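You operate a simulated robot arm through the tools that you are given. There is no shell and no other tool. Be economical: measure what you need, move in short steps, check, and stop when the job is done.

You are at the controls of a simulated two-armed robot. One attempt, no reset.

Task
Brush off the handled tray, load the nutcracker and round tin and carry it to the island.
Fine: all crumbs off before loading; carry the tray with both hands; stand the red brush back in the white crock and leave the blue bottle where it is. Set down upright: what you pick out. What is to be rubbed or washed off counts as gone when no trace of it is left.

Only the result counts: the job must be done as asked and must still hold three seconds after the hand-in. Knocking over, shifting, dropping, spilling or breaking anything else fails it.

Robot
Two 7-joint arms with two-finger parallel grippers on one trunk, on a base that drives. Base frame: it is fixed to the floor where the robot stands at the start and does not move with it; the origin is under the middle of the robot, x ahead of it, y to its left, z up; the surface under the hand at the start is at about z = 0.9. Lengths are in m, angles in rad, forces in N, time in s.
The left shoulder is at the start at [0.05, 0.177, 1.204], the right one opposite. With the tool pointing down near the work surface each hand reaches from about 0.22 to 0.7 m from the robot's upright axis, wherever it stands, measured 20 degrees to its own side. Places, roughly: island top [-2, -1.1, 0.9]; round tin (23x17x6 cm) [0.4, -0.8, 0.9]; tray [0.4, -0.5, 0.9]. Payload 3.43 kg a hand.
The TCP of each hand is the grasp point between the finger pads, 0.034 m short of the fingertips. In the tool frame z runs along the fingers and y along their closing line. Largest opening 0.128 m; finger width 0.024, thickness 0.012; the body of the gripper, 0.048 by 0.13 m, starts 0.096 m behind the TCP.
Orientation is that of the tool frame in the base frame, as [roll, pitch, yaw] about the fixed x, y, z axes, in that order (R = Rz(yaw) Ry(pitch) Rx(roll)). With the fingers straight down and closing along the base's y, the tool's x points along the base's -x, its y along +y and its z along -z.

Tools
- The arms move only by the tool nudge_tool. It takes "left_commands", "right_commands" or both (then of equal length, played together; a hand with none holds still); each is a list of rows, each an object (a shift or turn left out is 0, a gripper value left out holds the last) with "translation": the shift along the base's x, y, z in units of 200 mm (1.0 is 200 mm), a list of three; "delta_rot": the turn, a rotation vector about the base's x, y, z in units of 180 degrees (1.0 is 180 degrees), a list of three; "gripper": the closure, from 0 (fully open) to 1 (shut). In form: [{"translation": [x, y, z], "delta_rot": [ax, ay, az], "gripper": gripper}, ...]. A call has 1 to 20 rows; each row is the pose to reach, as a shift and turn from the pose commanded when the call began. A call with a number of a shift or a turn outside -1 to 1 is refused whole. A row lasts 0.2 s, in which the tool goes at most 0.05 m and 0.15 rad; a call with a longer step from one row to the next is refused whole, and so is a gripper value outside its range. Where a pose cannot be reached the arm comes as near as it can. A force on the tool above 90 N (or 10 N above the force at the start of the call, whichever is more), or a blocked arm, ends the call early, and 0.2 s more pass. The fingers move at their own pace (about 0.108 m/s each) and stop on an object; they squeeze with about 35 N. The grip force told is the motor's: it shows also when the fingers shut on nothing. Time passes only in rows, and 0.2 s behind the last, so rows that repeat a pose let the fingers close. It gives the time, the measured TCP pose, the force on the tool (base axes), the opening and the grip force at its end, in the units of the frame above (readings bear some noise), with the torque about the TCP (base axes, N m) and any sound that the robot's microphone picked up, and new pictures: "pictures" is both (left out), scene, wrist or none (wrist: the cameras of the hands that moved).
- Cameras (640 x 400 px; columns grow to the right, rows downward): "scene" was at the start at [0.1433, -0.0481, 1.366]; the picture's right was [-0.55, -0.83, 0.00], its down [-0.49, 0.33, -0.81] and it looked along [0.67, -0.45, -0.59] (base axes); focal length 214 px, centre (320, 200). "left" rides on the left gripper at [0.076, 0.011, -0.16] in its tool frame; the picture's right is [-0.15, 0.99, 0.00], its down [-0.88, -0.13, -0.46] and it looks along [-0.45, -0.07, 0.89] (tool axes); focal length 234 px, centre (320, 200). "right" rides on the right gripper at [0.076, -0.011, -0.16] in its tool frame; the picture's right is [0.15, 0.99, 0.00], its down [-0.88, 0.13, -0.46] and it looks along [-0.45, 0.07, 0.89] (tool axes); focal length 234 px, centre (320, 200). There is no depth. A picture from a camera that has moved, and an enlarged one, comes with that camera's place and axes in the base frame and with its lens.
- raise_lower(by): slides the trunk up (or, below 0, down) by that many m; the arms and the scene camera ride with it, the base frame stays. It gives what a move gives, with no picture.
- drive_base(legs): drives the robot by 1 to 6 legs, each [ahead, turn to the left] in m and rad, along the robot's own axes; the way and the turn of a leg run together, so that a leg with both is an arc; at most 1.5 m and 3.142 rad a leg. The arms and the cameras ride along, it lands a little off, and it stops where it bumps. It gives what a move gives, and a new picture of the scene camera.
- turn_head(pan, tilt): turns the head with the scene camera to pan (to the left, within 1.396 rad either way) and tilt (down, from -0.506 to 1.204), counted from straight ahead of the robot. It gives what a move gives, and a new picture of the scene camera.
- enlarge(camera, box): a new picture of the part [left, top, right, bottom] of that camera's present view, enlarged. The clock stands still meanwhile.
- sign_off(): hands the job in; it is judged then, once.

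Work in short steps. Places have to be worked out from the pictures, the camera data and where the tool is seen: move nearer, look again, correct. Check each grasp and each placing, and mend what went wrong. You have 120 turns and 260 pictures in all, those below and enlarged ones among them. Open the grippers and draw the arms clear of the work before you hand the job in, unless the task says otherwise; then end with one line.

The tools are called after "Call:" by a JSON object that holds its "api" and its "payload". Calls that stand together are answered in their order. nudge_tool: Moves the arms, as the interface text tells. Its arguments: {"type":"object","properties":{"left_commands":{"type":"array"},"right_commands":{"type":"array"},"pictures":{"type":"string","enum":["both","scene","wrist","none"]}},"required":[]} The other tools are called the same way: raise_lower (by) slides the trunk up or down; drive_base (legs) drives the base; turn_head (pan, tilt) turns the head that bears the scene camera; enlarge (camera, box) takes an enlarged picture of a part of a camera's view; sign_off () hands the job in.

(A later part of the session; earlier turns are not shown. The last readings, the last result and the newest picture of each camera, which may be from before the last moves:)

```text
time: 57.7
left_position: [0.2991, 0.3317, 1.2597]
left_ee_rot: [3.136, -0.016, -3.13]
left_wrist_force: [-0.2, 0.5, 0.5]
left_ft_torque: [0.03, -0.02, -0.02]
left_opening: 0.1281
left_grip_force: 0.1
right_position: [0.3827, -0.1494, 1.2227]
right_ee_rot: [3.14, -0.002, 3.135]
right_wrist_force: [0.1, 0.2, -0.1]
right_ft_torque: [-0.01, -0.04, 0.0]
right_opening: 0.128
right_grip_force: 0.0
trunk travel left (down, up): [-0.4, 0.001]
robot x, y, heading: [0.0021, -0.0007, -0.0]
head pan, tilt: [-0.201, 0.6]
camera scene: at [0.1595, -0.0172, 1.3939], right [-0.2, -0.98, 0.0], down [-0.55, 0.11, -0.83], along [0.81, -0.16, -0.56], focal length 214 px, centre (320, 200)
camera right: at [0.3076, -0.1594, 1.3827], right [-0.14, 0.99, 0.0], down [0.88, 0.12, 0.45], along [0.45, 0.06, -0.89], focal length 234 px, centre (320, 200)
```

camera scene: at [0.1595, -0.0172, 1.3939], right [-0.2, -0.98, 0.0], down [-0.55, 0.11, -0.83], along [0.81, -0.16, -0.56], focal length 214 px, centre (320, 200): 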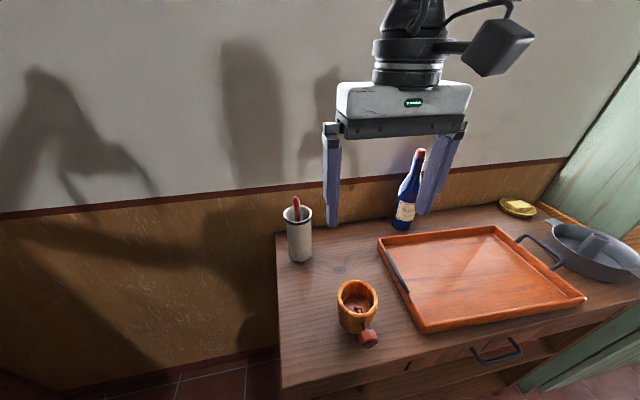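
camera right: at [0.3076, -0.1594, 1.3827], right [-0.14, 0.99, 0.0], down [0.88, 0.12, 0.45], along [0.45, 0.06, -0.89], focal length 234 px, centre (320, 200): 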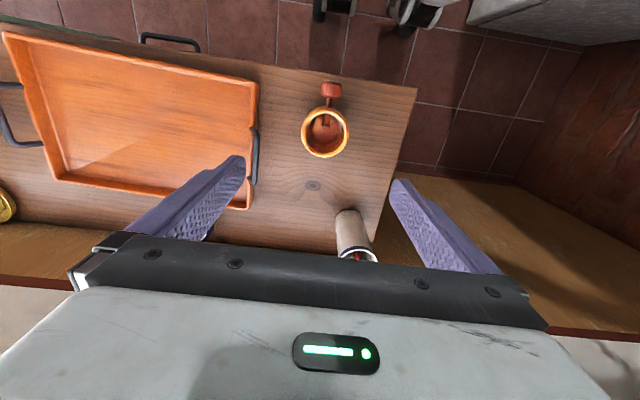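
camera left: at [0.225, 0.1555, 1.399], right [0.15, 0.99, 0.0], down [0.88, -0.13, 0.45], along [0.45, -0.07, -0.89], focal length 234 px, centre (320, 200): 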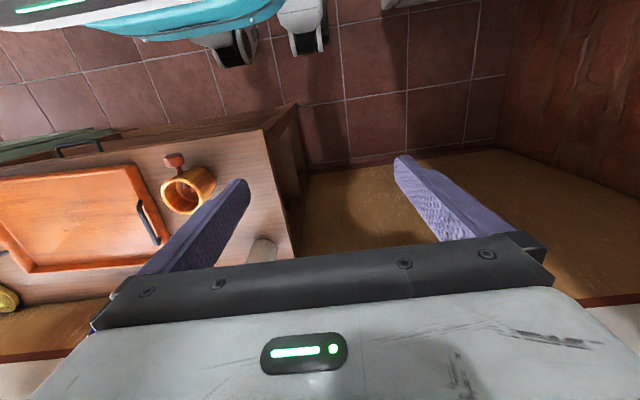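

Cup centre ≈(0.381,-0.14), rim z≈1.0, ~7.5 cm across, screw knob toward −x, so y-closing fingers straddle it cleanly. Descend in two parts, checking in between.

Call:
{"api": "nudge_tool", "payload": {"right_commands": [{"translation": [0, 0.045, -0.2]}, {"translation": [0, 0.045, -0.4]}, {"translation": [0, 0.045, -0.6]}, {"translation": [0, 0.045, -0.8]}, {"translation": [0, 0.045, -0.9]}, {"translation": [0, 0.045, -0.9]}]}}

```text
time: 59.1
left_position: [0.3, 0.3315, 1.2603]
left_ee_rot: [3.137, -0.018, -3.129]
left_wrist_force: [0.0, -0.5, 0.5]
left_ft_torque: [-0.01, 0.02, 0.0]
left_opening: 0.1279
left_grip_force: 0.1
right_position: [0.3854, -0.1404, 1.0411]
right_ee_rot: [3.139, -0.001, 3.133]
right_wrist_force: [0.1, -0.5, -0.4]
right_ft_torque: [0.02, -0.01, 0.0]
right_opening: 0.128
right_grip_force: 0.0
trunk travel left (down, up): [-0.4, 0.001]
robot x, y, heading: [0.0006, -0.0009, 0.002]
head pan, tilt: [-0.201, 0.6]
camera scene: at [0.16, -0.017, 1.3938], right [-0.2, -0.98, 0.0], down [-0.55, 0.11, -0.83], along [0.81, -0.16, -0.56], focal length 214 px, centre (320, 200)
camera right: at [0.3085, -0.1511, 1.2007], right [-0.14, 0.99, 0.0], down [0.88, 0.12, 0.46], along [0.45, 0.06, -0.89], focal length 234 px, centre (320, 200)
```

scene: 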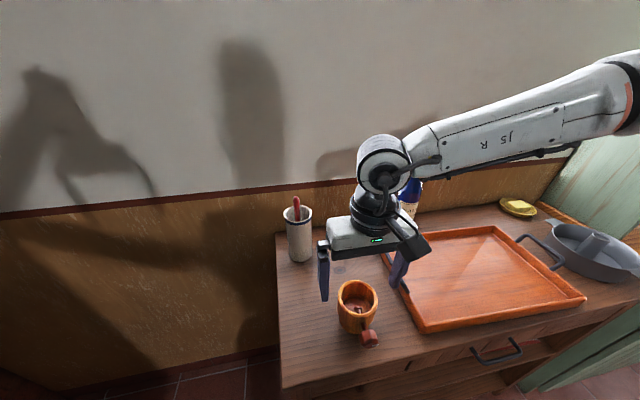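
right: 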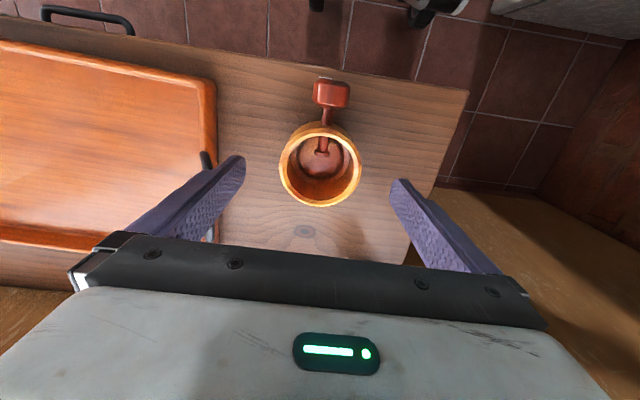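

Cup is centred between the fingers; the tray handle is ~5 cm clear. Descend to TCP z≈0.952 and close.

Call:
{"api": "nudge_tool", "payload": {"right_commands": [{"translation": [-0.025, 0, -0.2]}, {"translation": [-0.025, 0, -0.4]}, {"translation": [-0.025, 0, -0.445]}, {"translation": [-0.025, 0, -0.445], "gripper": 0.35}, {"translation": [-0.025, 0, -0.445], "gripper": 0.6}, {"translation": [-0.025, 0, -0.445], "gripper": 0.8}, {"translation": [-0.025, 0, -0.445], "gripper": 0.8}]}}

```text
time: 60.7
left_position: [0.3008, 0.3317, 1.2604]
left_ee_rot: [3.136, -0.017, -3.129]
left_wrist_force: [-0.3, -0.2, -0.6]
left_ft_torque: [0.01, 0.02, 0.02]
left_opening: 0.128
left_grip_force: 0.1
right_position: [0.3779, -0.1412, 0.9537]
right_ee_rot: [3.14, -0.002, 3.134]
right_wrist_force: [0.5, 0.0, -0.5]
right_ft_torque: [0.02, -0.02, 0.01]
right_opening: 0.0795
right_grip_force: 34.6
trunk travel left (down, up): [-0.4, 0.001]
robot x, y, heading: [0.0035, 0.0005, 0.002]
head pan, tilt: [-0.201, 0.6]
camera scene: at [0.1602, -0.0171, 1.3938], right [-0.2, -0.98, 0.0], down [-0.55, 0.11, -0.83], along [0.81, -0.16, -0.57], focal length 214 px, centre (320, 200)
camera right: at [0.3032, -0.1518, 1.1117], right [-0.14, 0.99, 0.0], down [0.88, 0.12, 0.45], along [0.45, 0.06, -0.89], focal length 234 px, centre (320, 200)
```

scene: 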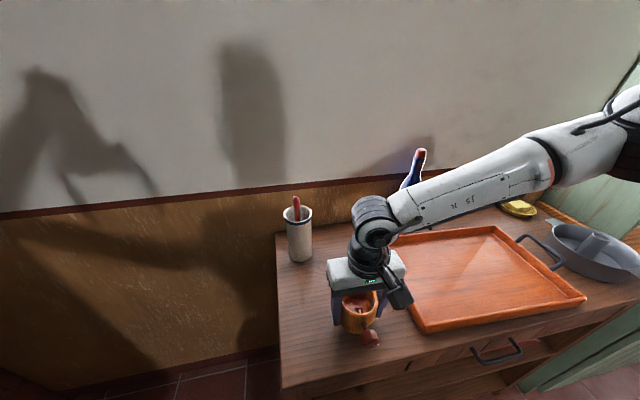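
right: 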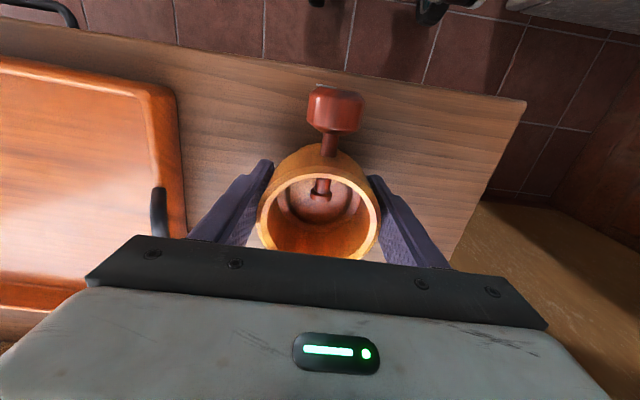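

Cup held (opening 79 mm). Lift 11 cm and carry toward the tray's left part, target (0.465,-0.372); the tray is yawed about 0.1 rad.

Call:
{"api": "nudge_tool", "payload": {"right_commands": [{"translation": [0, 0, 0.2]}, {"translation": [0, 0, 0.4]}, {"translation": [0, 0, 0.55]}, {"translation": [0.08, -0.2, 0.55]}, {"translation": [0.16, -0.4, 0.55]}, {"translation": [0.24, -0.6, 0.55]}, {"translation": [0.32, -0.8, 0.55]}, {"translation": [0.4, -1.0, 0.55]}, {"translation": [0.4, -1.0, 0.55]}]}}

Call:
{"api": "turn_head", "payload": {"pan": -0.7, "tilt": 0.75}}

```text
time: 62.7
left_position: [0.3013, 0.3307, 1.2593]
left_ee_rot: [3.137, -0.018, -3.129]
left_wrist_force: [0.2, -0.3, 0.4]
left_ft_torque: [0.0, -0.01, 0.03]
left_opening: 0.128
left_grip_force: 0.1
right_position: [0.46, -0.3404, 1.0629]
right_ee_rot: [3.141, -0.001, 3.134]
right_wrist_force: [-0.4, 0.4, -1.7]
right_ft_torque: [0.0, 0.0, 0.03]
right_opening: 0.0797
right_grip_force: 35.0
trunk travel left (down, up): [-0.4, 0.001]
robot x, y, heading: [0.0051, -0.0008, -0.0]
head pan, tilt: [-0.201, 0.6]
camera scene: at [0.1601, -0.0167, 1.3938], right [-0.2, -0.98, 0.0], down [-0.55, 0.11, -0.83], along [0.81, -0.16, -0.56], focal length 214 px, centre (320, 200)
camera right: at [0.3836, -0.3507, 1.2223], right [-0.14, 0.99, 0.0], down [0.88, 0.12, 0.46], along [0.45, 0.06, -0.89], focal length 234 px, centre (320, 200)
```

scene: 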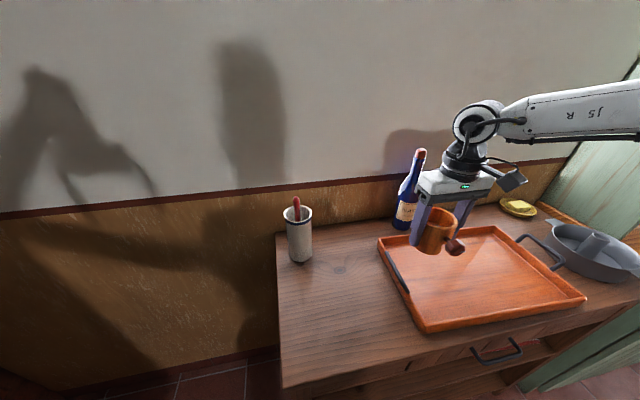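
right: 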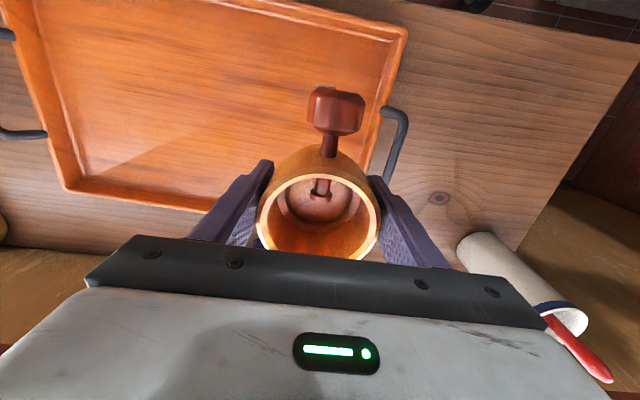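

```text
time: 63.6
left_position: [0.301, 0.331, 1.261]
left_ee_rot: [3.135, -0.018, -3.129]
left_wrist_force: [-0.1, 0.6, 0.5]
left_ft_torque: [0.0, 0.0, 0.04]
left_opening: 0.128
left_grip_force: 0.1
right_position: [0.4593, -0.3411, 1.0634]
right_ee_rot: [3.141, -0.002, 3.135]
right_wrist_force: [0.1, 0.4, -1.5]
right_ft_torque: [0.01, -0.02, -0.01]
right_opening: 0.0795
right_grip_force: 35.2
trunk travel left (down, up): [-0.4, 0.001]
robot x, y, heading: [0.0038, -0.0004, 0.002]
head pan, tilt: [-0.7, 0.75]
camera scene: at [0.1371, -0.0529, 1.3809], right [-0.64, -0.77, 0.0], down [-0.52, 0.44, -0.73], along [0.56, -0.47, -0.68], focal length 214 px, centre (320, 200)
```

scene: 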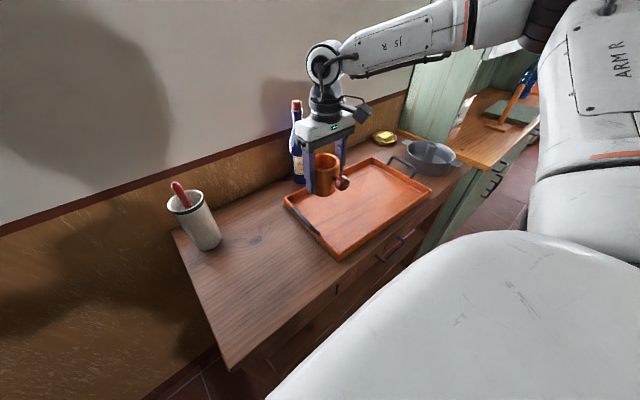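

Shift to y≈-0.375 and lower the cup into the tray, watching for contact.

Call:
{"api": "nudge_tool", "payload": {"right_commands": [{"translation": [0.02, -0.17, 0]}, {"translation": [0.02, -0.17, -0.2]}, {"translation": [0.02, -0.17, -0.38]}, {"translation": [0.02, -0.17, -0.46]}, {"translation": [0.02, -0.17, -0.49]}, {"translation": [0.02, -0.17, -0.49]}]}}

Call:
{"api": "enlarge", "payload": {"camera": "scene", "box": [270, 130, 450, 260]}}

```text
time: 65.0
left_position: [0.3001, 0.3308, 1.2601]
left_ee_rot: [3.137, -0.016, -3.129]
left_wrist_force: [-0.3, 0.3, -0.3]
left_ft_torque: [0.01, 0.0, 0.02]
left_opening: 0.1278
left_grip_force: 0.0
right_position: [0.4653, -0.3744, 0.966]
right_ee_rot: [3.139, -0.001, 3.132]
right_wrist_force: [-0.4, 0.1, -1.5]
right_ft_torque: [0.0, 0.0, -0.01]
right_opening: 0.0796
right_grip_force: 35.4
trunk travel left (down, up): [-0.4, 0.001]
robot x, y, heading: [0.005, -0.0014, 0.001]
head pan, tilt: [-0.7, 0.75]
camera scene: at [0.1371, -0.0529, 1.3809], right [-0.64, -0.77, 0.0], down [-0.52, 0.44, -0.73], along [0.56, -0.47, -0.68], focal length 214 px, centre (320, 200)
camera right: at [0.3896, -0.3843, 1.1243], right [-0.14, 0.99, 0.0], down [0.88, 0.12, 0.45], along [0.45, 0.06, -0.89], focal length 234 px, centre (320, 200)
```

scene: 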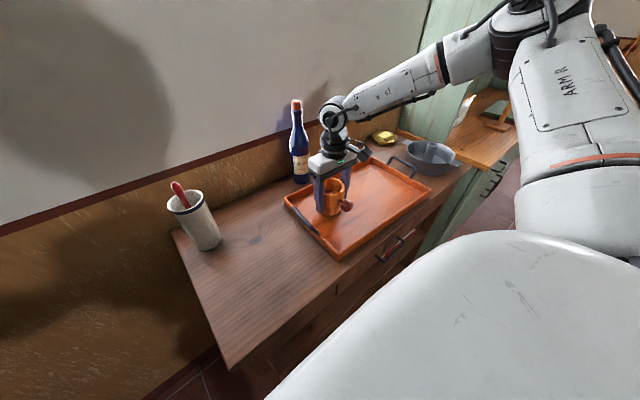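
right: 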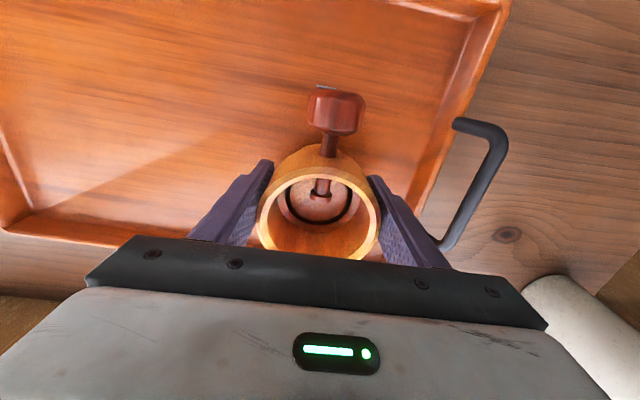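

```text
3.08 times, centred on (360, 195) of scene
camera zoom: at [0.1371, -0.0529, 1.3809], right [-0.64, -0.77, 0.0], down [-0.52, 0.44, -0.73], along [0.56, -0.47, -0.68], focal length 660 px, centre (197, 215)
```

zoom: 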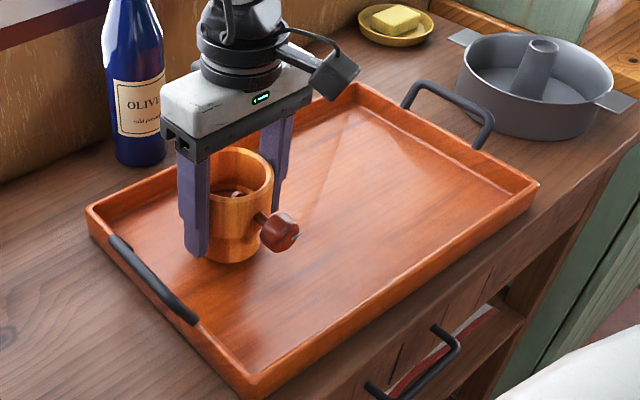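

Well inside the tray, no contact yet (−1.5 N is the cup's weight). Lower a few more mm until it's carried by the tray.

Call:
{"api": "nudge_tool", "payload": {"right_commands": [{"translation": [0, 0, -0.012]}, {"translation": [0, 0, -0.024]}, {"translation": [0, 0, -0.024]}], "pictures": "none"}}

```text
time: 65.8
left_position: [0.3009, 0.3318, 1.2606]
left_ee_rot: [3.135, -0.018, -3.131]
left_wrist_force: [-0.8, 0.4, -0.2]
left_ft_torque: [0.01, 0.0, -0.01]
left_opening: 0.1279
left_grip_force: 0.0
right_position: [0.4645, -0.3736, 0.9601]
right_ee_rot: [3.14, 0.0, 3.135]
right_wrist_force: [0.4, 0.9, -0.7]
right_ft_torque: [-0.02, 0.02, -0.01]
right_opening: 0.0798
right_grip_force: 34.9
trunk travel left (down, up): [-0.4, 0.001]
robot x, y, heading: [0.0022, -0.0021, 0.005]
head pan, tilt: [-0.7, 0.75]
```

Nearly there; one more 3 mm, then open slightly (to ~94 mm, staying clear of the wall) and rise.

Call:
{"api": "nudge_tool", "payload": {"right_commands": [{"translation": [0, 0, -0.01]}, {"translation": [0, 0, -0.015]}, {"translation": [0, 0, -0.015], "gripper": 0.27}, {"translation": [0, 0, -0.015], "gripper": 0.27}, {"translation": [0, 0, -0.015], "gripper": 0.27}], "pictures": "wrist"}}

```text
time: 67.0
left_position: [0.3002, 0.3311, 1.26]
left_ee_rot: [3.138, -0.017, -3.129]
left_wrist_force: [0.2, -0.1, -0.4]
left_ft_torque: [0.01, -0.01, -0.04]
left_opening: 0.1279
left_grip_force: 0.0
right_position: [0.4642, -0.3745, 0.9576]
right_ee_rot: [3.139, 0.0, 3.132]
right_wrist_force: [0.5, -0.2, 0.2]
right_ft_torque: [0.02, 0.0, 0.04]
right_opening: 0.0932
right_grip_force: 0.0
trunk travel left (down, up): [-0.4, 0.001]
robot x, y, heading: [0.0032, -0.0021, 0.003]
head pan, tilt: [-0.7, 0.75]
camera right: at [0.3887, -0.384, 1.1169], right [-0.14, 0.99, 0.0], down [0.88, 0.12, 0.46], along [0.45, 0.06, -0.89], focal length 234 px, centre (320, 200)
```

right: 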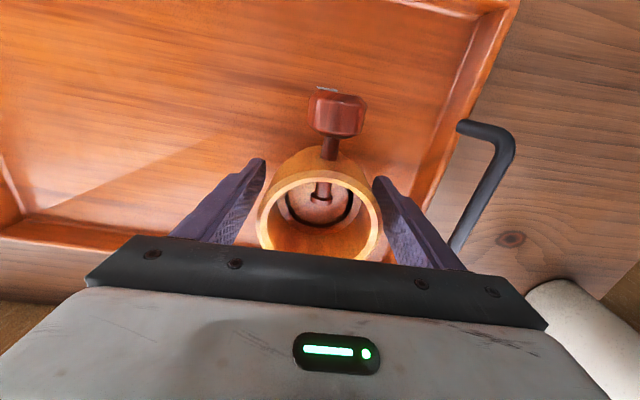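

Released cleanly. Raise the hand, then pull it back; next I need to shift the base to y≈−0.48 to reach both the tin and the tray handles.

Call:
{"api": "nudge_tool", "payload": {"right_commands": [{"translation": [0, 0, 0.15]}, {"translation": [0, 0, 0.35]}, {"translation": [0, 0, 0.55]}, {"translation": [0, 0, 0.75]}, {"translation": [0, 0, 0.95]}, {"translation": [-0.2, 0, 1.0]}, {"translation": [-0.4, 0.0, 1.0]}, {"translation": [-0.6, 0.05, 1.0]}, {"translation": [-0.8, 0.1, 1.0]}, {"translation": [-0.8, 0.1, 1.0]}], "pictures": "none"}}

Call:
{"api": "turn_head", "payload": {"pan": -1.39, "tilt": 0.5}}

Call:
{"api": "turn_head", "payload": {"pan": 1.39, "tilt": 0.6}}

```text
time: 69.2
left_position: [0.301, 0.3311, 1.2593]
left_ee_rot: [3.137, -0.017, -3.13]
left_wrist_force: [-0.6, 0.5, -0.7]
left_ft_torque: [0.01, 0.01, 0.04]
left_opening: 0.128
left_grip_force: 0.0
right_position: [0.3054, -0.3567, 1.1578]
right_ee_rot: [3.141, -0.002, 3.134]
right_wrist_force: [0.2, 0.1, -0.1]
right_ft_torque: [0.03, 0.06, 0.02]
right_opening: 0.0934
right_grip_force: 0.2
trunk travel left (down, up): [-0.4, 0.001]
robot x, y, heading: [0.0006, 0.0015, 0.003]
head pan, tilt: [-0.7, 0.75]
```

```text
time: 70.2
left_position: [0.3004, 0.3315, 1.2605]
left_ee_rot: [3.138, -0.018, -3.129]
left_wrist_force: [1.0, -0.3, -1.1]
left_ft_torque: [-0.01, 0.03, 0.01]
left_opening: 0.1281
left_grip_force: 0.0
right_position: [0.3077, -0.3556, 1.1575]
right_ee_rot: [3.14, -0.003, 3.133]
right_wrist_force: [0.0, -0.1, 0.0]
right_ft_torque: [-0.01, -0.04, 0.0]
right_opening: 0.0934
right_grip_force: 0.1
trunk travel left (down, up): [-0.4, 0.001]
robot x, y, heading: [0.0002, 0.0037, -0.0]
head pan, tilt: [-1.389, 0.499]
camera scene: at [0.0901, -0.0891, 1.4029], right [-0.98, -0.18, 0.0], down [-0.09, 0.47, -0.88], along [0.16, -0.86, -0.48], focal length 214 px, centre (320, 200)
```

scene: 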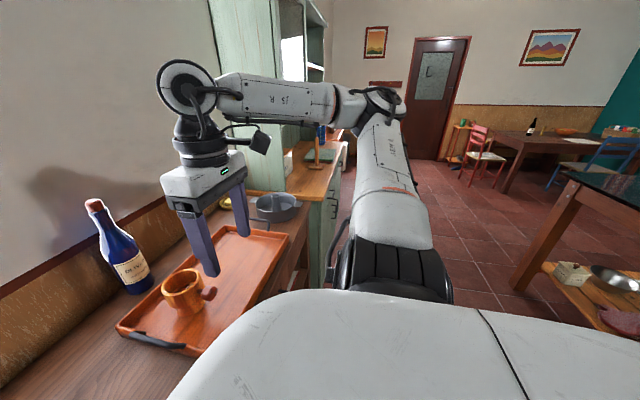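

```text
time: 72.7
left_position: [0.2993, 0.331, 1.2602]
left_ee_rot: [3.137, -0.019, -3.13]
left_wrist_force: [0.5, -0.1, 0.2]
left_ft_torque: [0.02, 0.0, 0.0]
left_opening: 0.1282
left_grip_force: 0.0
right_position: [0.3067, -0.3563, 1.1584]
right_ee_rot: [3.14, -0.001, 3.134]
right_wrist_force: [0.2, -0.6, -0.1]
right_ft_torque: [0.0, 0.01, 0.01]
right_opening: 0.0931
right_grip_force: 0.0
trunk travel left (down, up): [-0.4, 0.001]
robot x, y, heading: [0.0001, 0.0009, 0.0]
head pan, tilt: [1.389, 0.6]
camera scene: at [0.0893, 0.0874, 1.3938], right [0.98, -0.18, 0.0], down [-0.1, -0.56, -0.83], along [0.15, 0.81, -0.56], focal length 214 px, centre (320, 200)
```

scene: 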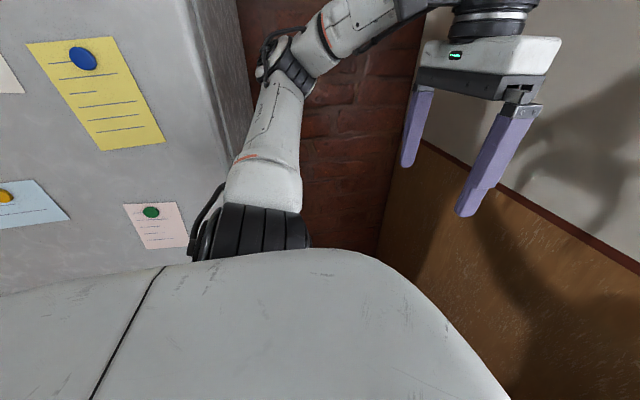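

The kitchen corridor between counter and island (edge near x≈−1.2) is free. I drive: back 0.3, turn right, ahead 0.48, turn left, ahead 0.2, ending near (−0.1,−0.48).

Call:
{"api": "drive_base", "payload": {"legs": [[-0.3, 0], [0, -1.571], [0.48, 0], [0, 1.571], [0.18, 0]]}}

Call:
{"api": "turn_head", "payload": {"pan": -0.3, "tilt": 0.75}}

```text
time: 73.9
left_position: [0.2327, 0.3296, 1.2559]
left_ee_rot: [3.128, -0.034, -3.134]
left_wrist_force: [-0.2, -0.5, -0.6]
left_ft_torque: [0.03, 0.01, -0.01]
left_opening: 0.1279
left_grip_force: 0.3
right_position: [0.2345, -0.3576, 1.1563]
right_ee_rot: [3.141, -0.007, 3.132]
right_wrist_force: [0.1, 0.7, 0.3]
right_ft_torque: [0.03, 0.04, 0.02]
right_opening: 0.0935
right_grip_force: 0.1
trunk travel left (down, up): [-0.4, 0.001]
robot x, y, heading: [-0.0728, -0.004, -0.005]
head pan, tilt: [1.389, 0.6]
stopped in leg 1: the robot was blocked; the commanded pose is now the measured one
camera scene: at [0.0213, 0.0869, 1.3933], right [0.98, -0.19, -0.01], down [-0.11, -0.56, -0.82], along [0.15, 0.81, -0.57], focal length 214 px, centre (320, 200)
```

scene: 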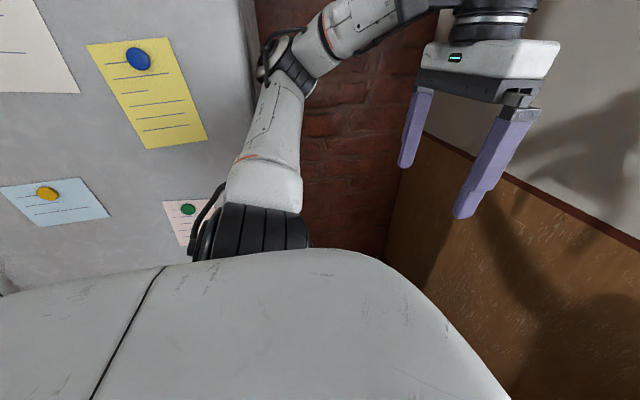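

```text
time: 75.6
left_position: [0.233, 0.3292, 1.2555]
left_ee_rot: [3.131, -0.035, -3.135]
left_wrist_force: [0.1, 0.3, 0.0]
left_ft_torque: [0.01, 0.02, 0.0]
left_opening: 0.1278
left_grip_force: 0.1
right_position: [0.2357, -0.356, 1.1557]
right_ee_rot: [3.141, -0.008, 3.132]
right_wrist_force: [0.2, -1.0, 0.4]
right_ft_torque: [0.0, -0.05, -0.03]
right_opening: 0.0934
right_grip_force: 0.0
trunk travel left (down, up): [-0.4, 0.001]
robot x, y, heading: [-0.0723, 0.001, -0.0]
head pan, tilt: [-0.3, 0.75]
camera scene: at [0.0851, -0.0245, 1.3796], right [-0.3, -0.95, 0.0], down [-0.66, 0.2, -0.73], along [0.69, -0.22, -0.69], focal length 214 px, centre (320, 200)
```

scene: 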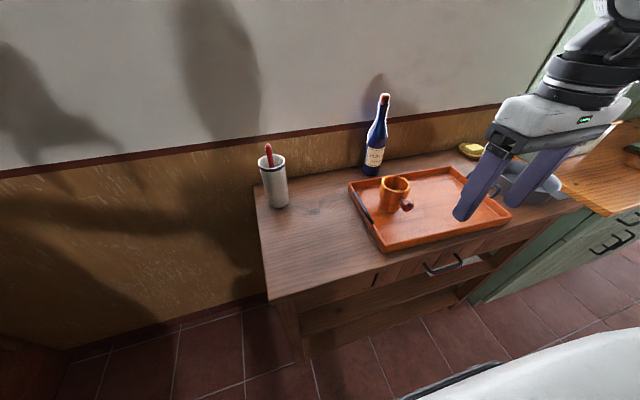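

The left arm's pose got disturbed while the right one's didn't: the left elbow bumped the fridge beside it. Turning right moves that elbow away; I ease forward 3 cm and turn right 0.5 first.

Call:
{"api": "drive_base", "payload": {"legs": [[0.04, 0], [0, -0.5]]}}

Call:
{"api": "turn_head", "payload": {"pan": 1.39, "tilt": 0.4}}

```text
time: 77.9
left_position: [0.3875, 0.1445, 1.2585]
left_ee_rot: [3.132, -0.026, 2.648]
left_wrist_force: [0.4, -0.6, -0.2]
left_ft_torque: [0.05, -0.05, -0.02]
left_opening: 0.128
left_grip_force: 0.1
right_position: [0.0592, -0.4591, 1.1583]
right_ee_rot: [3.14, -0.001, 2.63]
right_wrist_force: [-0.1, -0.2, 0.3]
right_ft_torque: [0.01, 0.03, 0.02]
right_opening: 0.0933
right_grip_force: 0.2
trunk travel left (down, up): [-0.4, 0.001]
robot x, y, heading: [-0.0323, 0.0036, -0.504]
head pan, tilt: [-0.3, 0.75]
camera scene: at [0.0861, -0.094, 1.3809], right [-0.72, -0.69, 0.0], down [-0.47, 0.49, -0.73], along [0.51, -0.53, -0.68], focal length 214 px, centre (320, 200)
```

scene: 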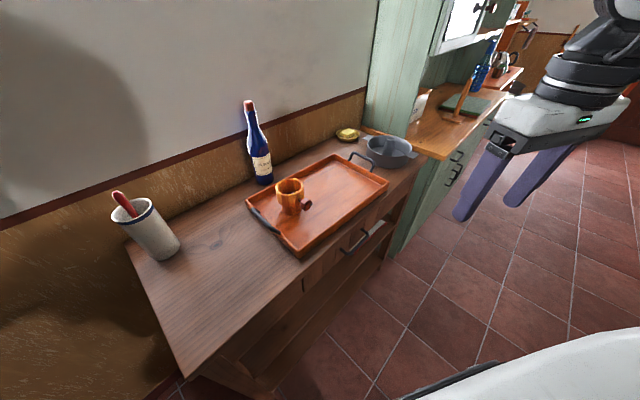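

```text
time: 79.6
left_position: [0.388, 0.1447, 1.259]
left_ee_rot: [3.132, -0.025, 2.646]
left_wrist_force: [0.3, 0.4, -0.1]
left_ft_torque: [0.0, 0.05, -0.03]
left_opening: 0.128
left_grip_force: 0.1
right_position: [0.0605, -0.4588, 1.1598]
right_ee_rot: [3.14, -0.001, 2.631]
right_wrist_force: [-0.1, -0.1, 1.1]
right_ft_torque: [-0.01, 0.01, -0.01]
right_opening: 0.0935
right_grip_force: 0.1
trunk travel left (down, up): [-0.4, 0.001]
robot x, y, heading: [-0.0332, 0.0017, -0.502]
head pan, tilt: [1.389, 0.4]
camera scene: at [0.0878, 0.0376, 1.412], right [0.77, -0.64, 0.0], down [-0.25, -0.3, -0.92], along [0.59, 0.71, -0.39], focal length 214 px, centre (320, 200)
```

scene: 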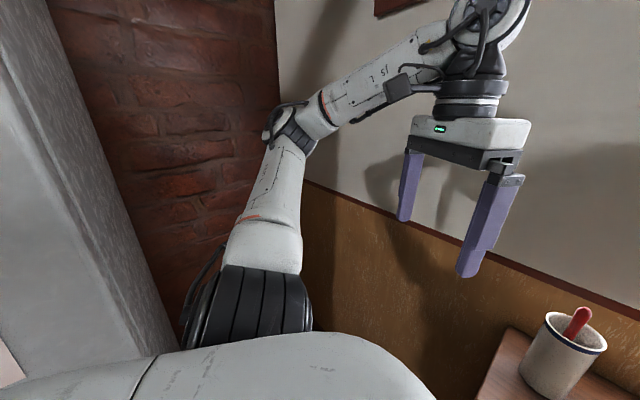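

Clear overhead. Turn right to heading −2.0, drive 0.52 m, turn back to face the counter and move 0.14 ahead.

Call:
{"api": "drive_base", "payload": {"legs": [[0, -1.5], [0.52, 0], [0, 2.0], [0.14, 0]]}}

Call:
{"api": "turn_head", "payload": {"pan": -0.3, "tilt": 0.8}}

```text
time: 92.0
left_position: [0.2009, -0.155, 1.2588]
left_ee_rot: [3.131, -0.026, 3.128]
left_wrist_force: [0.8, -0.1, -0.3]
left_ft_torque: [-0.02, 0.05, 0.0]
left_opening: 0.1281
left_grip_force: 0.1
right_position: [0.1913, -0.8422, 1.1587]
right_ee_rot: [-3.14, -0.001, 3.114]
right_wrist_force: [0.2, 1.2, -0.6]
right_ft_torque: [0.01, 0.03, 0.01]
right_opening: 0.0934
right_grip_force: 0.1
trunk travel left (down, up): [-0.4, 0.001]
robot x, y, heading: [-0.1023, -0.4772, -0.022]
head pan, tilt: [1.389, 0.4]
camera scene: at [-0.014, -0.3895, 1.412], right [0.98, -0.2, 0.0], down [-0.08, -0.38, -0.92], along [0.19, 0.9, -0.39], focal length 214 px, centre (320, 200)
```

scene: 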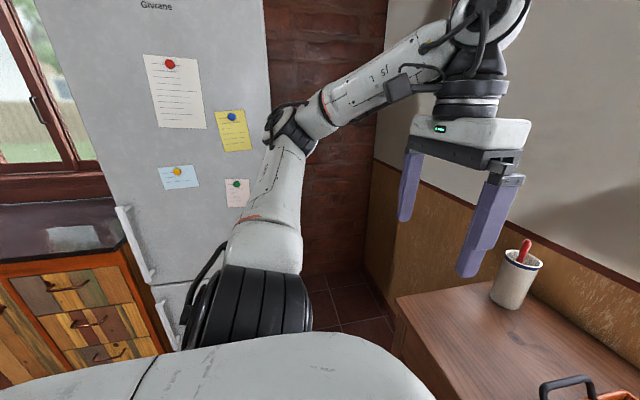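

```text
time: 93.7
left_position: [0.2004, -0.1546, 1.2585]
left_ee_rot: [3.131, -0.026, 3.13]
left_wrist_force: [0.2, 0.5, 0.8]
left_ft_torque: [0.01, 0.01, 0.02]
left_opening: 0.1276
left_grip_force: 0.1
right_position: [0.191, -0.8412, 1.1585]
right_ee_rot: [3.14, 0.0, 3.114]
right_wrist_force: [0.8, -0.5, -0.7]
right_ft_torque: [0.0, 0.0, -0.02]
right_opening: 0.0934
right_grip_force: 0.1
trunk travel left (down, up): [-0.4, 0.001]
robot x, y, heading: [-0.1031, -0.481, -0.019]
head pan, tilt: [-0.3, 0.799]
camera scene: at [0.0427, -0.5057, 1.377], right [-0.32, -0.95, 0.0], down [-0.68, 0.23, -0.7], along [0.66, -0.22, -0.72], focal length 214 px, centre (320, 200)
```

scene: 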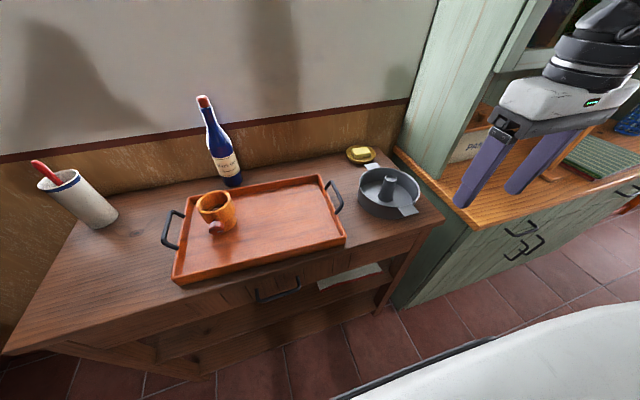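

In position at (−0.10,−0.48). Enlarge the tin and the tray.

Call:
{"api": "enlarge", "payload": {"camera": "scene", "box": [320, 130, 460, 230]}}

Call:
{"api": "enlarge", "payload": {"camera": "scene", "box": [150, 150, 360, 300]}}

Call:
{"api": "enlarge", "payload": {"camera": "right", "box": [0, 0, 640, 300]}}

```text
4.00 times, centred on (390, 180) of scene
camera zoom: at [0.0427, -0.5057, 1.377], right [-0.32, -0.95, 0.0], down [-0.68, 0.23, -0.7], along [0.66, -0.22, -0.72], focal length 858 px, centre (40, 280)
```

zoom: 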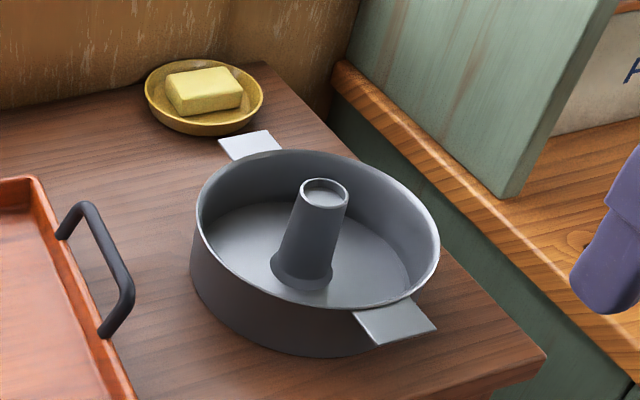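

```text
2.67 times, centred on (255, 225) of scene
camera zoom: at [0.0427, -0.5057, 1.377], right [-0.32, -0.95, 0.0], down [-0.68, 0.23, -0.7], along [0.66, -0.22, -0.72], focal length 572 px, centre (493, 133)
```

zoom: 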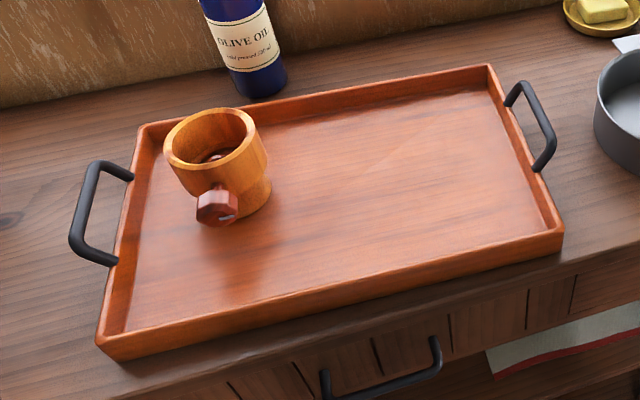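

```text
1.00 times, centred on (320, 150) of right (not enlarged: the box is as wide or as high as the picture)
camera zoom: at [0.1149, -0.85, 1.3172], right [-0.12, 0.99, 0.0], down [0.88, 0.1, 0.46], along [0.45, 0.05, -0.89], focal length 234 px, centre (320, 250)
```

zoom: 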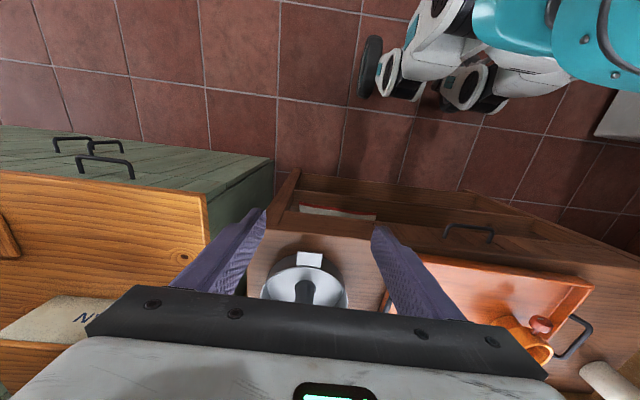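

Tin centre ≈(0.42,-0.843), tabs along x; the cabinet panel's front edge is at about (0.41,−1.0), so clearance is fair. Move the right hand over the tin at z≈1.12 to measure the tube.

Call:
{"api": "nudge_tool", "payload": {"right_commands": [{"translation": [0.2, 0, 0]}, {"translation": [0.4, 0, -0.03]}, {"translation": [0.6, 0, -0.08]}, {"translation": [0.8, 0, -0.13]}, {"translation": [1.0, 0, -0.2], "delta_rot": [0, 0, 0.009]}, {"translation": [1.0, 0, -0.2], "delta_rot": [0, 0, 0.009]}]}}

```text
time: 95.1
left_position: [0.199, -0.1547, 1.2581]
left_ee_rot: [3.131, -0.026, 3.129]
left_wrist_force: [0.1, -0.2, 0.6]
left_ft_torque: [0.02, 0.0, 0.02]
left_opening: 0.1282
left_grip_force: 0.1
right_position: [0.3913, -0.8419, 1.1158]
right_ee_rot: [3.14, 0.002, -3.141]
right_wrist_force: [0.9, -0.6, 0.0]
right_ft_torque: [0.01, 0.0, -0.01]
right_opening: 0.0934
right_grip_force: 0.0
trunk travel left (down, up): [-0.4, 0.001]
robot x, y, heading: [-0.1043, -0.4829, -0.022]
head pan, tilt: [-0.3, 0.799]
camera scene: at [0.0419, -0.5059, 1.3771], right [-0.32, -0.95, 0.0], down [-0.68, 0.23, -0.7], along [0.66, -0.22, -0.72], focal length 214 px, centre (320, 200)
camera right: at [0.3147, -0.852, 1.2751], right [-0.15, 0.99, 0.0], down [0.88, 0.13, 0.46], along [0.45, 0.07, -0.89], focal length 234 px, centre (320, 200)
```

scene: 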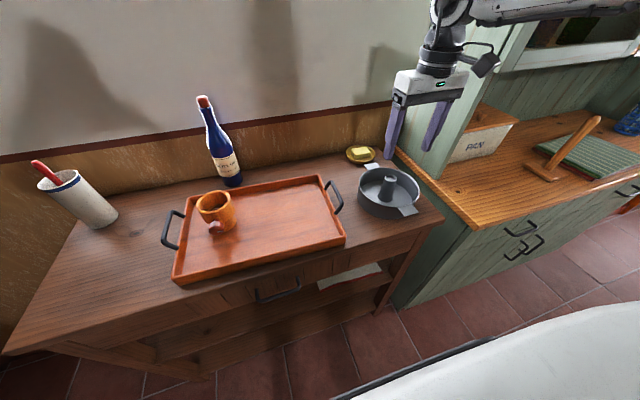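
right: 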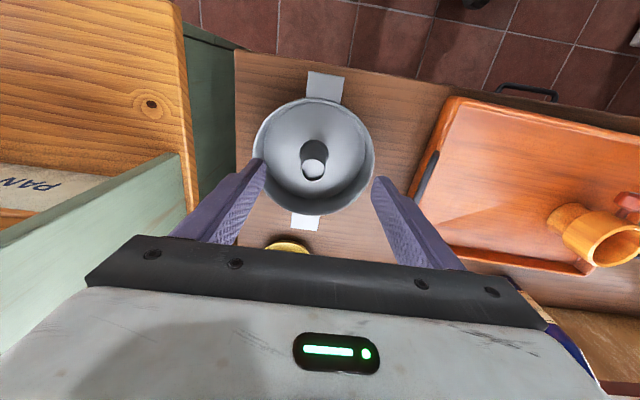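

Tube centre ≈(0.416,-0.843), top z≈0.987; the fingers (opening 93 mm) fit inside the ring. Centre and descend to TCP z 1.0 first, then 0.95.

Call:
{"api": "nudge_tool", "payload": {"right_commands": [{"translation": [0.125, 0, -0.1]}, {"translation": [0.125, 0, -0.3]}, {"translation": [0.125, 0, -0.48]}, {"translation": [0.125, 0, -0.48]}]}}

```text
time: 96.1
left_position: [0.1999, -0.1558, 1.2599]
left_ee_rot: [3.131, -0.025, 3.13]
left_wrist_force: [-1.1, -0.4, -0.5]
left_ft_torque: [0.02, 0.01, 0.01]
left_opening: 0.1278
left_grip_force: 0.0
right_position: [0.4172, -0.8408, 1.0228]
right_ee_rot: [3.14, 0.001, 3.141]
right_wrist_force: [0.1, 0.2, 0.3]
right_ft_torque: [0.02, -0.01, -0.04]
right_opening: 0.0935
right_grip_force: 0.0
trunk travel left (down, up): [-0.4, 0.001]
robot x, y, heading: [-0.1041, -0.4779, -0.023]
head pan, tilt: [-0.3, 0.799]
camera scene: at [0.0422, -0.5058, 1.377], right [-0.32, -0.95, 0.0], down [-0.68, 0.23, -0.7], along [0.66, -0.22, -0.72], focal length 214 px, centre (320, 200)
camera right: at [0.3416, -0.8512, 1.1819], right [-0.15, 0.99, 0.0], down [0.88, 0.13, 0.46], along [0.45, 0.07, -0.89], focal length 234 px, centre (320, 200)
```

scene: 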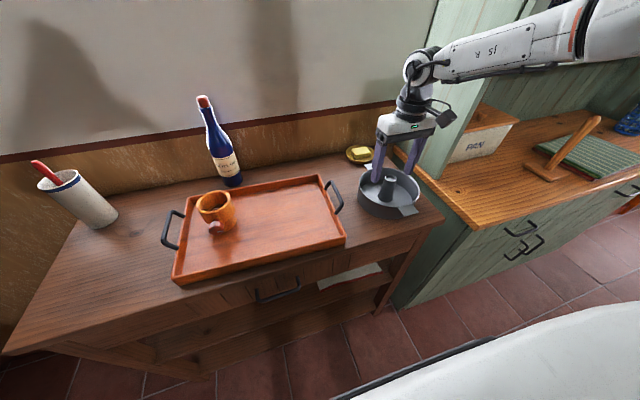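
right: 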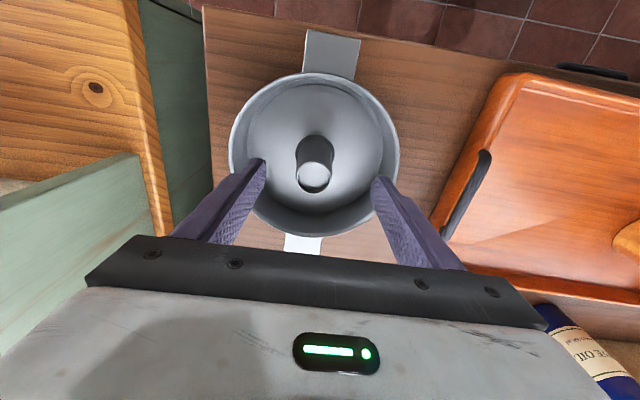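

Aligned to within 4 mm. Shift −4 mm in y, go down to TCP z≈0.952 and close on the tube.

Call:
{"api": "nudge_tool", "payload": {"right_commands": [{"translation": [0.01, -0.02, -0.1]}, {"translation": [0.01, -0.02, -0.25]}, {"translation": [0.01, -0.02, -0.355]}, {"translation": [0.01, -0.02, -0.355], "gripper": 0.5}, {"translation": [0.01, -0.02, -0.355], "gripper": 0.8}, {"translation": [0.01, -0.02, -0.355], "gripper": 1.0}, {"translation": [0.01, -0.02, -0.355], "gripper": 1.0}]}}

```text
time: 97.7
left_position: [0.1997, -0.1555, 1.2589]
left_ee_rot: [3.132, -0.026, 3.129]
left_wrist_force: [-0.5, -0.7, 0.4]
left_ft_torque: [-0.03, 0.01, -0.03]
left_opening: 0.1283
left_grip_force: 0.0
right_position: [0.419, -0.8456, 0.953]
right_ee_rot: [3.141, 0.001, 3.142]
right_wrist_force: [0.8, 0.7, -0.2]
right_ft_torque: [0.04, -0.05, 0.04]
right_opening: 0.0383
right_grip_force: 35.3
trunk travel left (down, up): [-0.4, 0.001]
robot x, y, heading: [-0.1021, -0.4762, -0.028]
head pan, tilt: [-0.3, 0.799]
camera scene: at [0.0427, -0.5058, 1.377], right [-0.32, -0.95, 0.0], down [-0.68, 0.23, -0.7], along [0.66, -0.22, -0.72], focal length 214 px, centre (320, 200)
camera right: at [0.343, -0.8566, 1.1118], right [-0.15, 0.99, 0.0], down [0.88, 0.13, 0.46], along [0.45, 0.07, -0.89], focal length 234 px, centre (320, 200)
```

scene: 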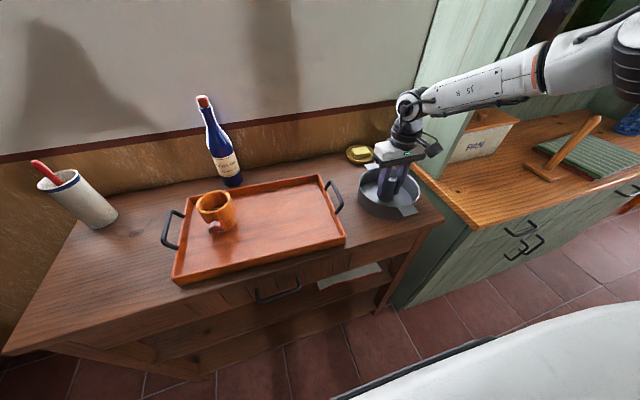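
right: 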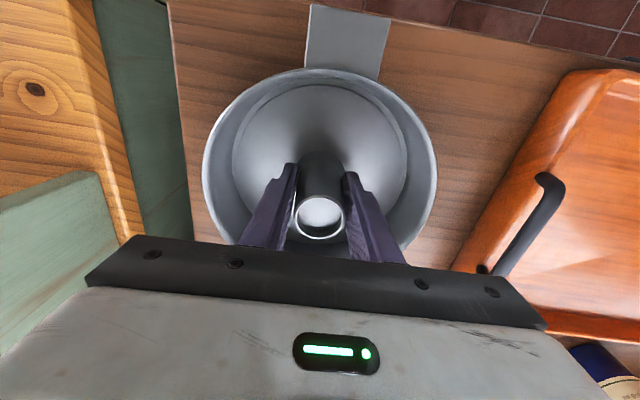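

Tube gripped (38 mm). Lift 12 cm straight up and check the tin hangs level.

Call:
{"api": "nudge_tool", "payload": {"right_commands": [{"translation": [0, 0, 0.1]}, {"translation": [0, 0, 0.25]}, {"translation": [0, 0, 0.45]}, {"translation": [0, 0, 0.6]}, {"translation": [0, 0, 0.6]}]}}

```text
time: 98.9
left_position: [0.2002, -0.1551, 1.2574]
left_ee_rot: [3.131, -0.026, 3.129]
left_wrist_force: [-0.5, -0.1, 0.2]
left_ft_torque: [0.02, 0.02, 0.01]
left_opening: 0.1279
left_grip_force: 0.1
right_position: [0.4197, -0.8464, 1.0717]
right_ee_rot: [3.14, 0.0, -3.141]
right_wrist_force: [-0.3, 0.4, -1.0]
right_ft_torque: [-0.01, 0.03, 0.01]
right_opening: 0.038
right_grip_force: 35.1
trunk travel left (down, up): [-0.4, 0.001]
robot x, y, heading: [-0.1006, -0.4752, -0.023]
head pan, tilt: [-0.3, 0.799]
camera scene: at [0.0429, -0.506, 1.3769], right [-0.32, -0.95, 0.0], down [-0.68, 0.23, -0.7], along [0.66, -0.22, -0.72], focal length 214 px, centre (320, 200)
camera right: at [0.3427, -0.857, 1.2301], right [-0.15, 0.99, 0.0], down [0.88, 0.13, 0.46], along [0.45, 0.07, -0.89], focal length 234 px, centre (320, 200)
```

scene: 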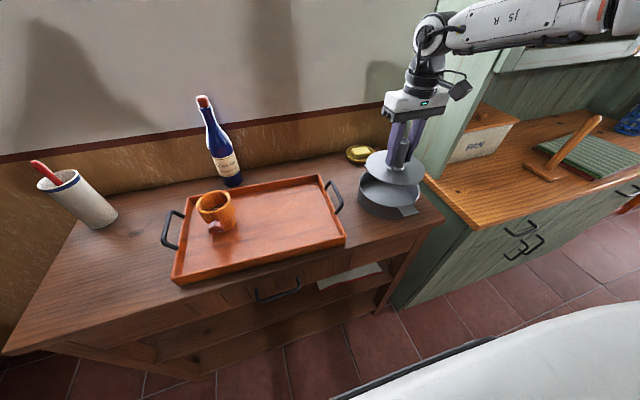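
right: 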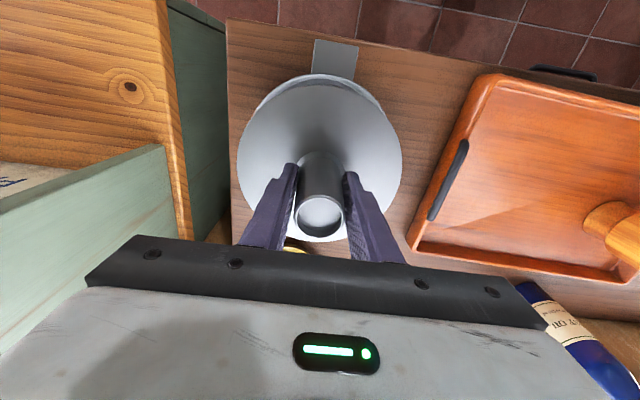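

The tin has a loose base: the tube lifts out with the bottom. I lower it straight back into the ring and will lift the tin by its wall/tabs instead.

Call:
{"api": "nudge_tool", "payload": {"right_commands": [{"translation": [0, 0, -0.15]}, {"translation": [0, 0, -0.3]}, {"translation": [0, 0, -0.3]}], "pictures": "none"}}

Call:
{"api": "enlarge", "payload": {"camera": "scene", "box": [340, 120, 440, 220]}}

Call:
{"api": "enlarge", "payload": {"camera": "right", "box": [160, 20, 480, 220]}}

```text
time: 99.7
left_position: [0.2005, -0.154, 1.2594]
left_ee_rot: [3.131, -0.024, 3.13]
left_wrist_force: [0.3, 0.3, 0.0]
left_ft_torque: [0.03, 0.0, 0.02]
left_opening: 0.1279
left_grip_force: 0.1
right_position: [0.4188, -0.8476, 1.0115]
right_ee_rot: [3.138, 0.0, 3.139]
right_wrist_force: [-0.3, 0.2, -1.4]
right_ft_torque: [0.03, 0.01, -0.01]
right_opening: 0.0385
right_grip_force: 35.0
trunk travel left (down, up): [-0.4, 0.001]
robot x, y, heading: [-0.1063, -0.4806, -0.024]
head pan, tilt: [-0.3, 0.799]
```

```text
4.00 times, centred on (390, 170) of scene
camera zoom: at [0.0427, -0.5058, 1.377], right [-0.32, -0.95, 0.0], down [-0.68, 0.23, -0.7], along [0.66, -0.22, -0.72], focal length 858 px, centre (40, 320)
```

zoom: 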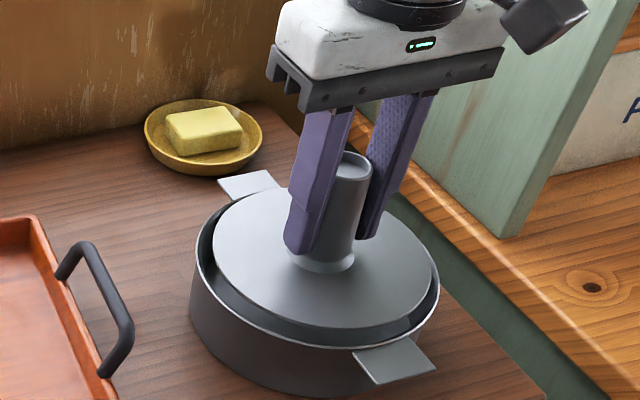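

```text
2.00 times, centred on (320, 120) of right
camera zoom: at [0.3422, -0.8574, 1.1699], right [-0.15, 0.99, 0.0], down [0.88, 0.13, 0.46], along [0.45, 0.07, -0.89], focal length 468 px, centre (320, 360)
```

zoom: 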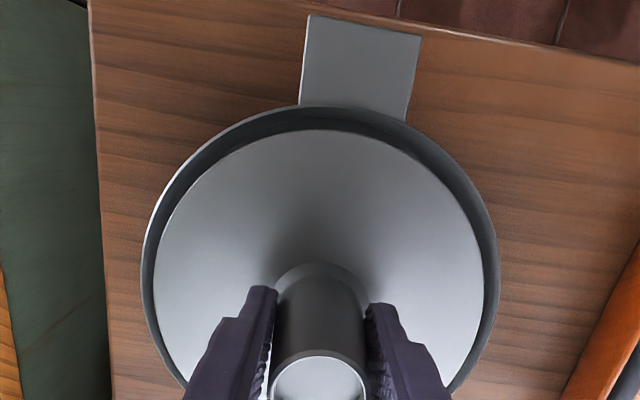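

The base disc is aligned with the ring. Lower the rest of the way to the former height.

Call:
{"api": "nudge_tool", "payload": {"right_commands": [{"translation": [0, 0.003, -0.1]}, {"translation": [0, 0.003, -0.2]}, {"translation": [0, 0.003, -0.27]}, {"translation": [0, 0.003, -0.295]}, {"translation": [0, 0.003, -0.295]}], "pictures": "none"}}

Call:
{"api": "enlarge", "payload": {"camera": "scene", "box": [340, 120, 440, 220]}}

```text
time: 100.9
left_position: [0.1984, -0.1546, 1.2601]
left_ee_rot: [3.132, -0.026, 3.129]
left_wrist_force: [0.7, 1.1, -0.1]
left_ft_torque: [0.02, 0.0, 0.03]
left_opening: 0.1281
left_grip_force: 0.0
right_position: [0.419, -0.8444, 0.953]
right_ee_rot: [3.141, 0.002, 3.14]
right_wrist_force: [-1.2, -1.2, 3.5]
right_ft_torque: [0.03, 0.22, 0.13]
right_opening: 0.0384
right_grip_force: 34.6
trunk travel left (down, up): [-0.4, 0.001]
robot x, y, heading: [-0.1085, -0.4807, -0.025]
head pan, tilt: [-0.3, 0.799]
```

```text
4.00 times, centred on (390, 170) of scene
camera zoom: at [0.0423, -0.5057, 1.3771], right [-0.32, -0.95, 0.0], down [-0.68, 0.23, -0.7], along [0.66, -0.22, -0.72], focal length 858 px, centre (40, 320)
```

zoom: 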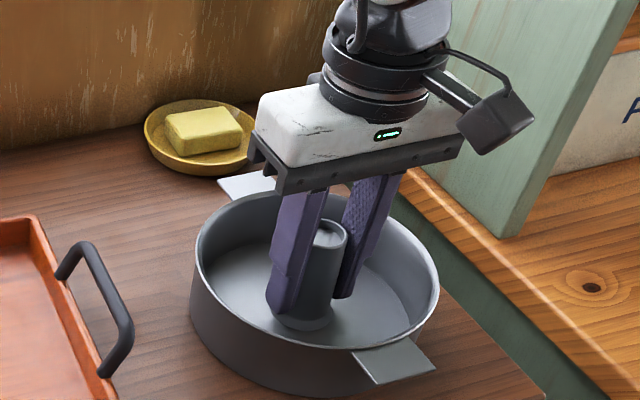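

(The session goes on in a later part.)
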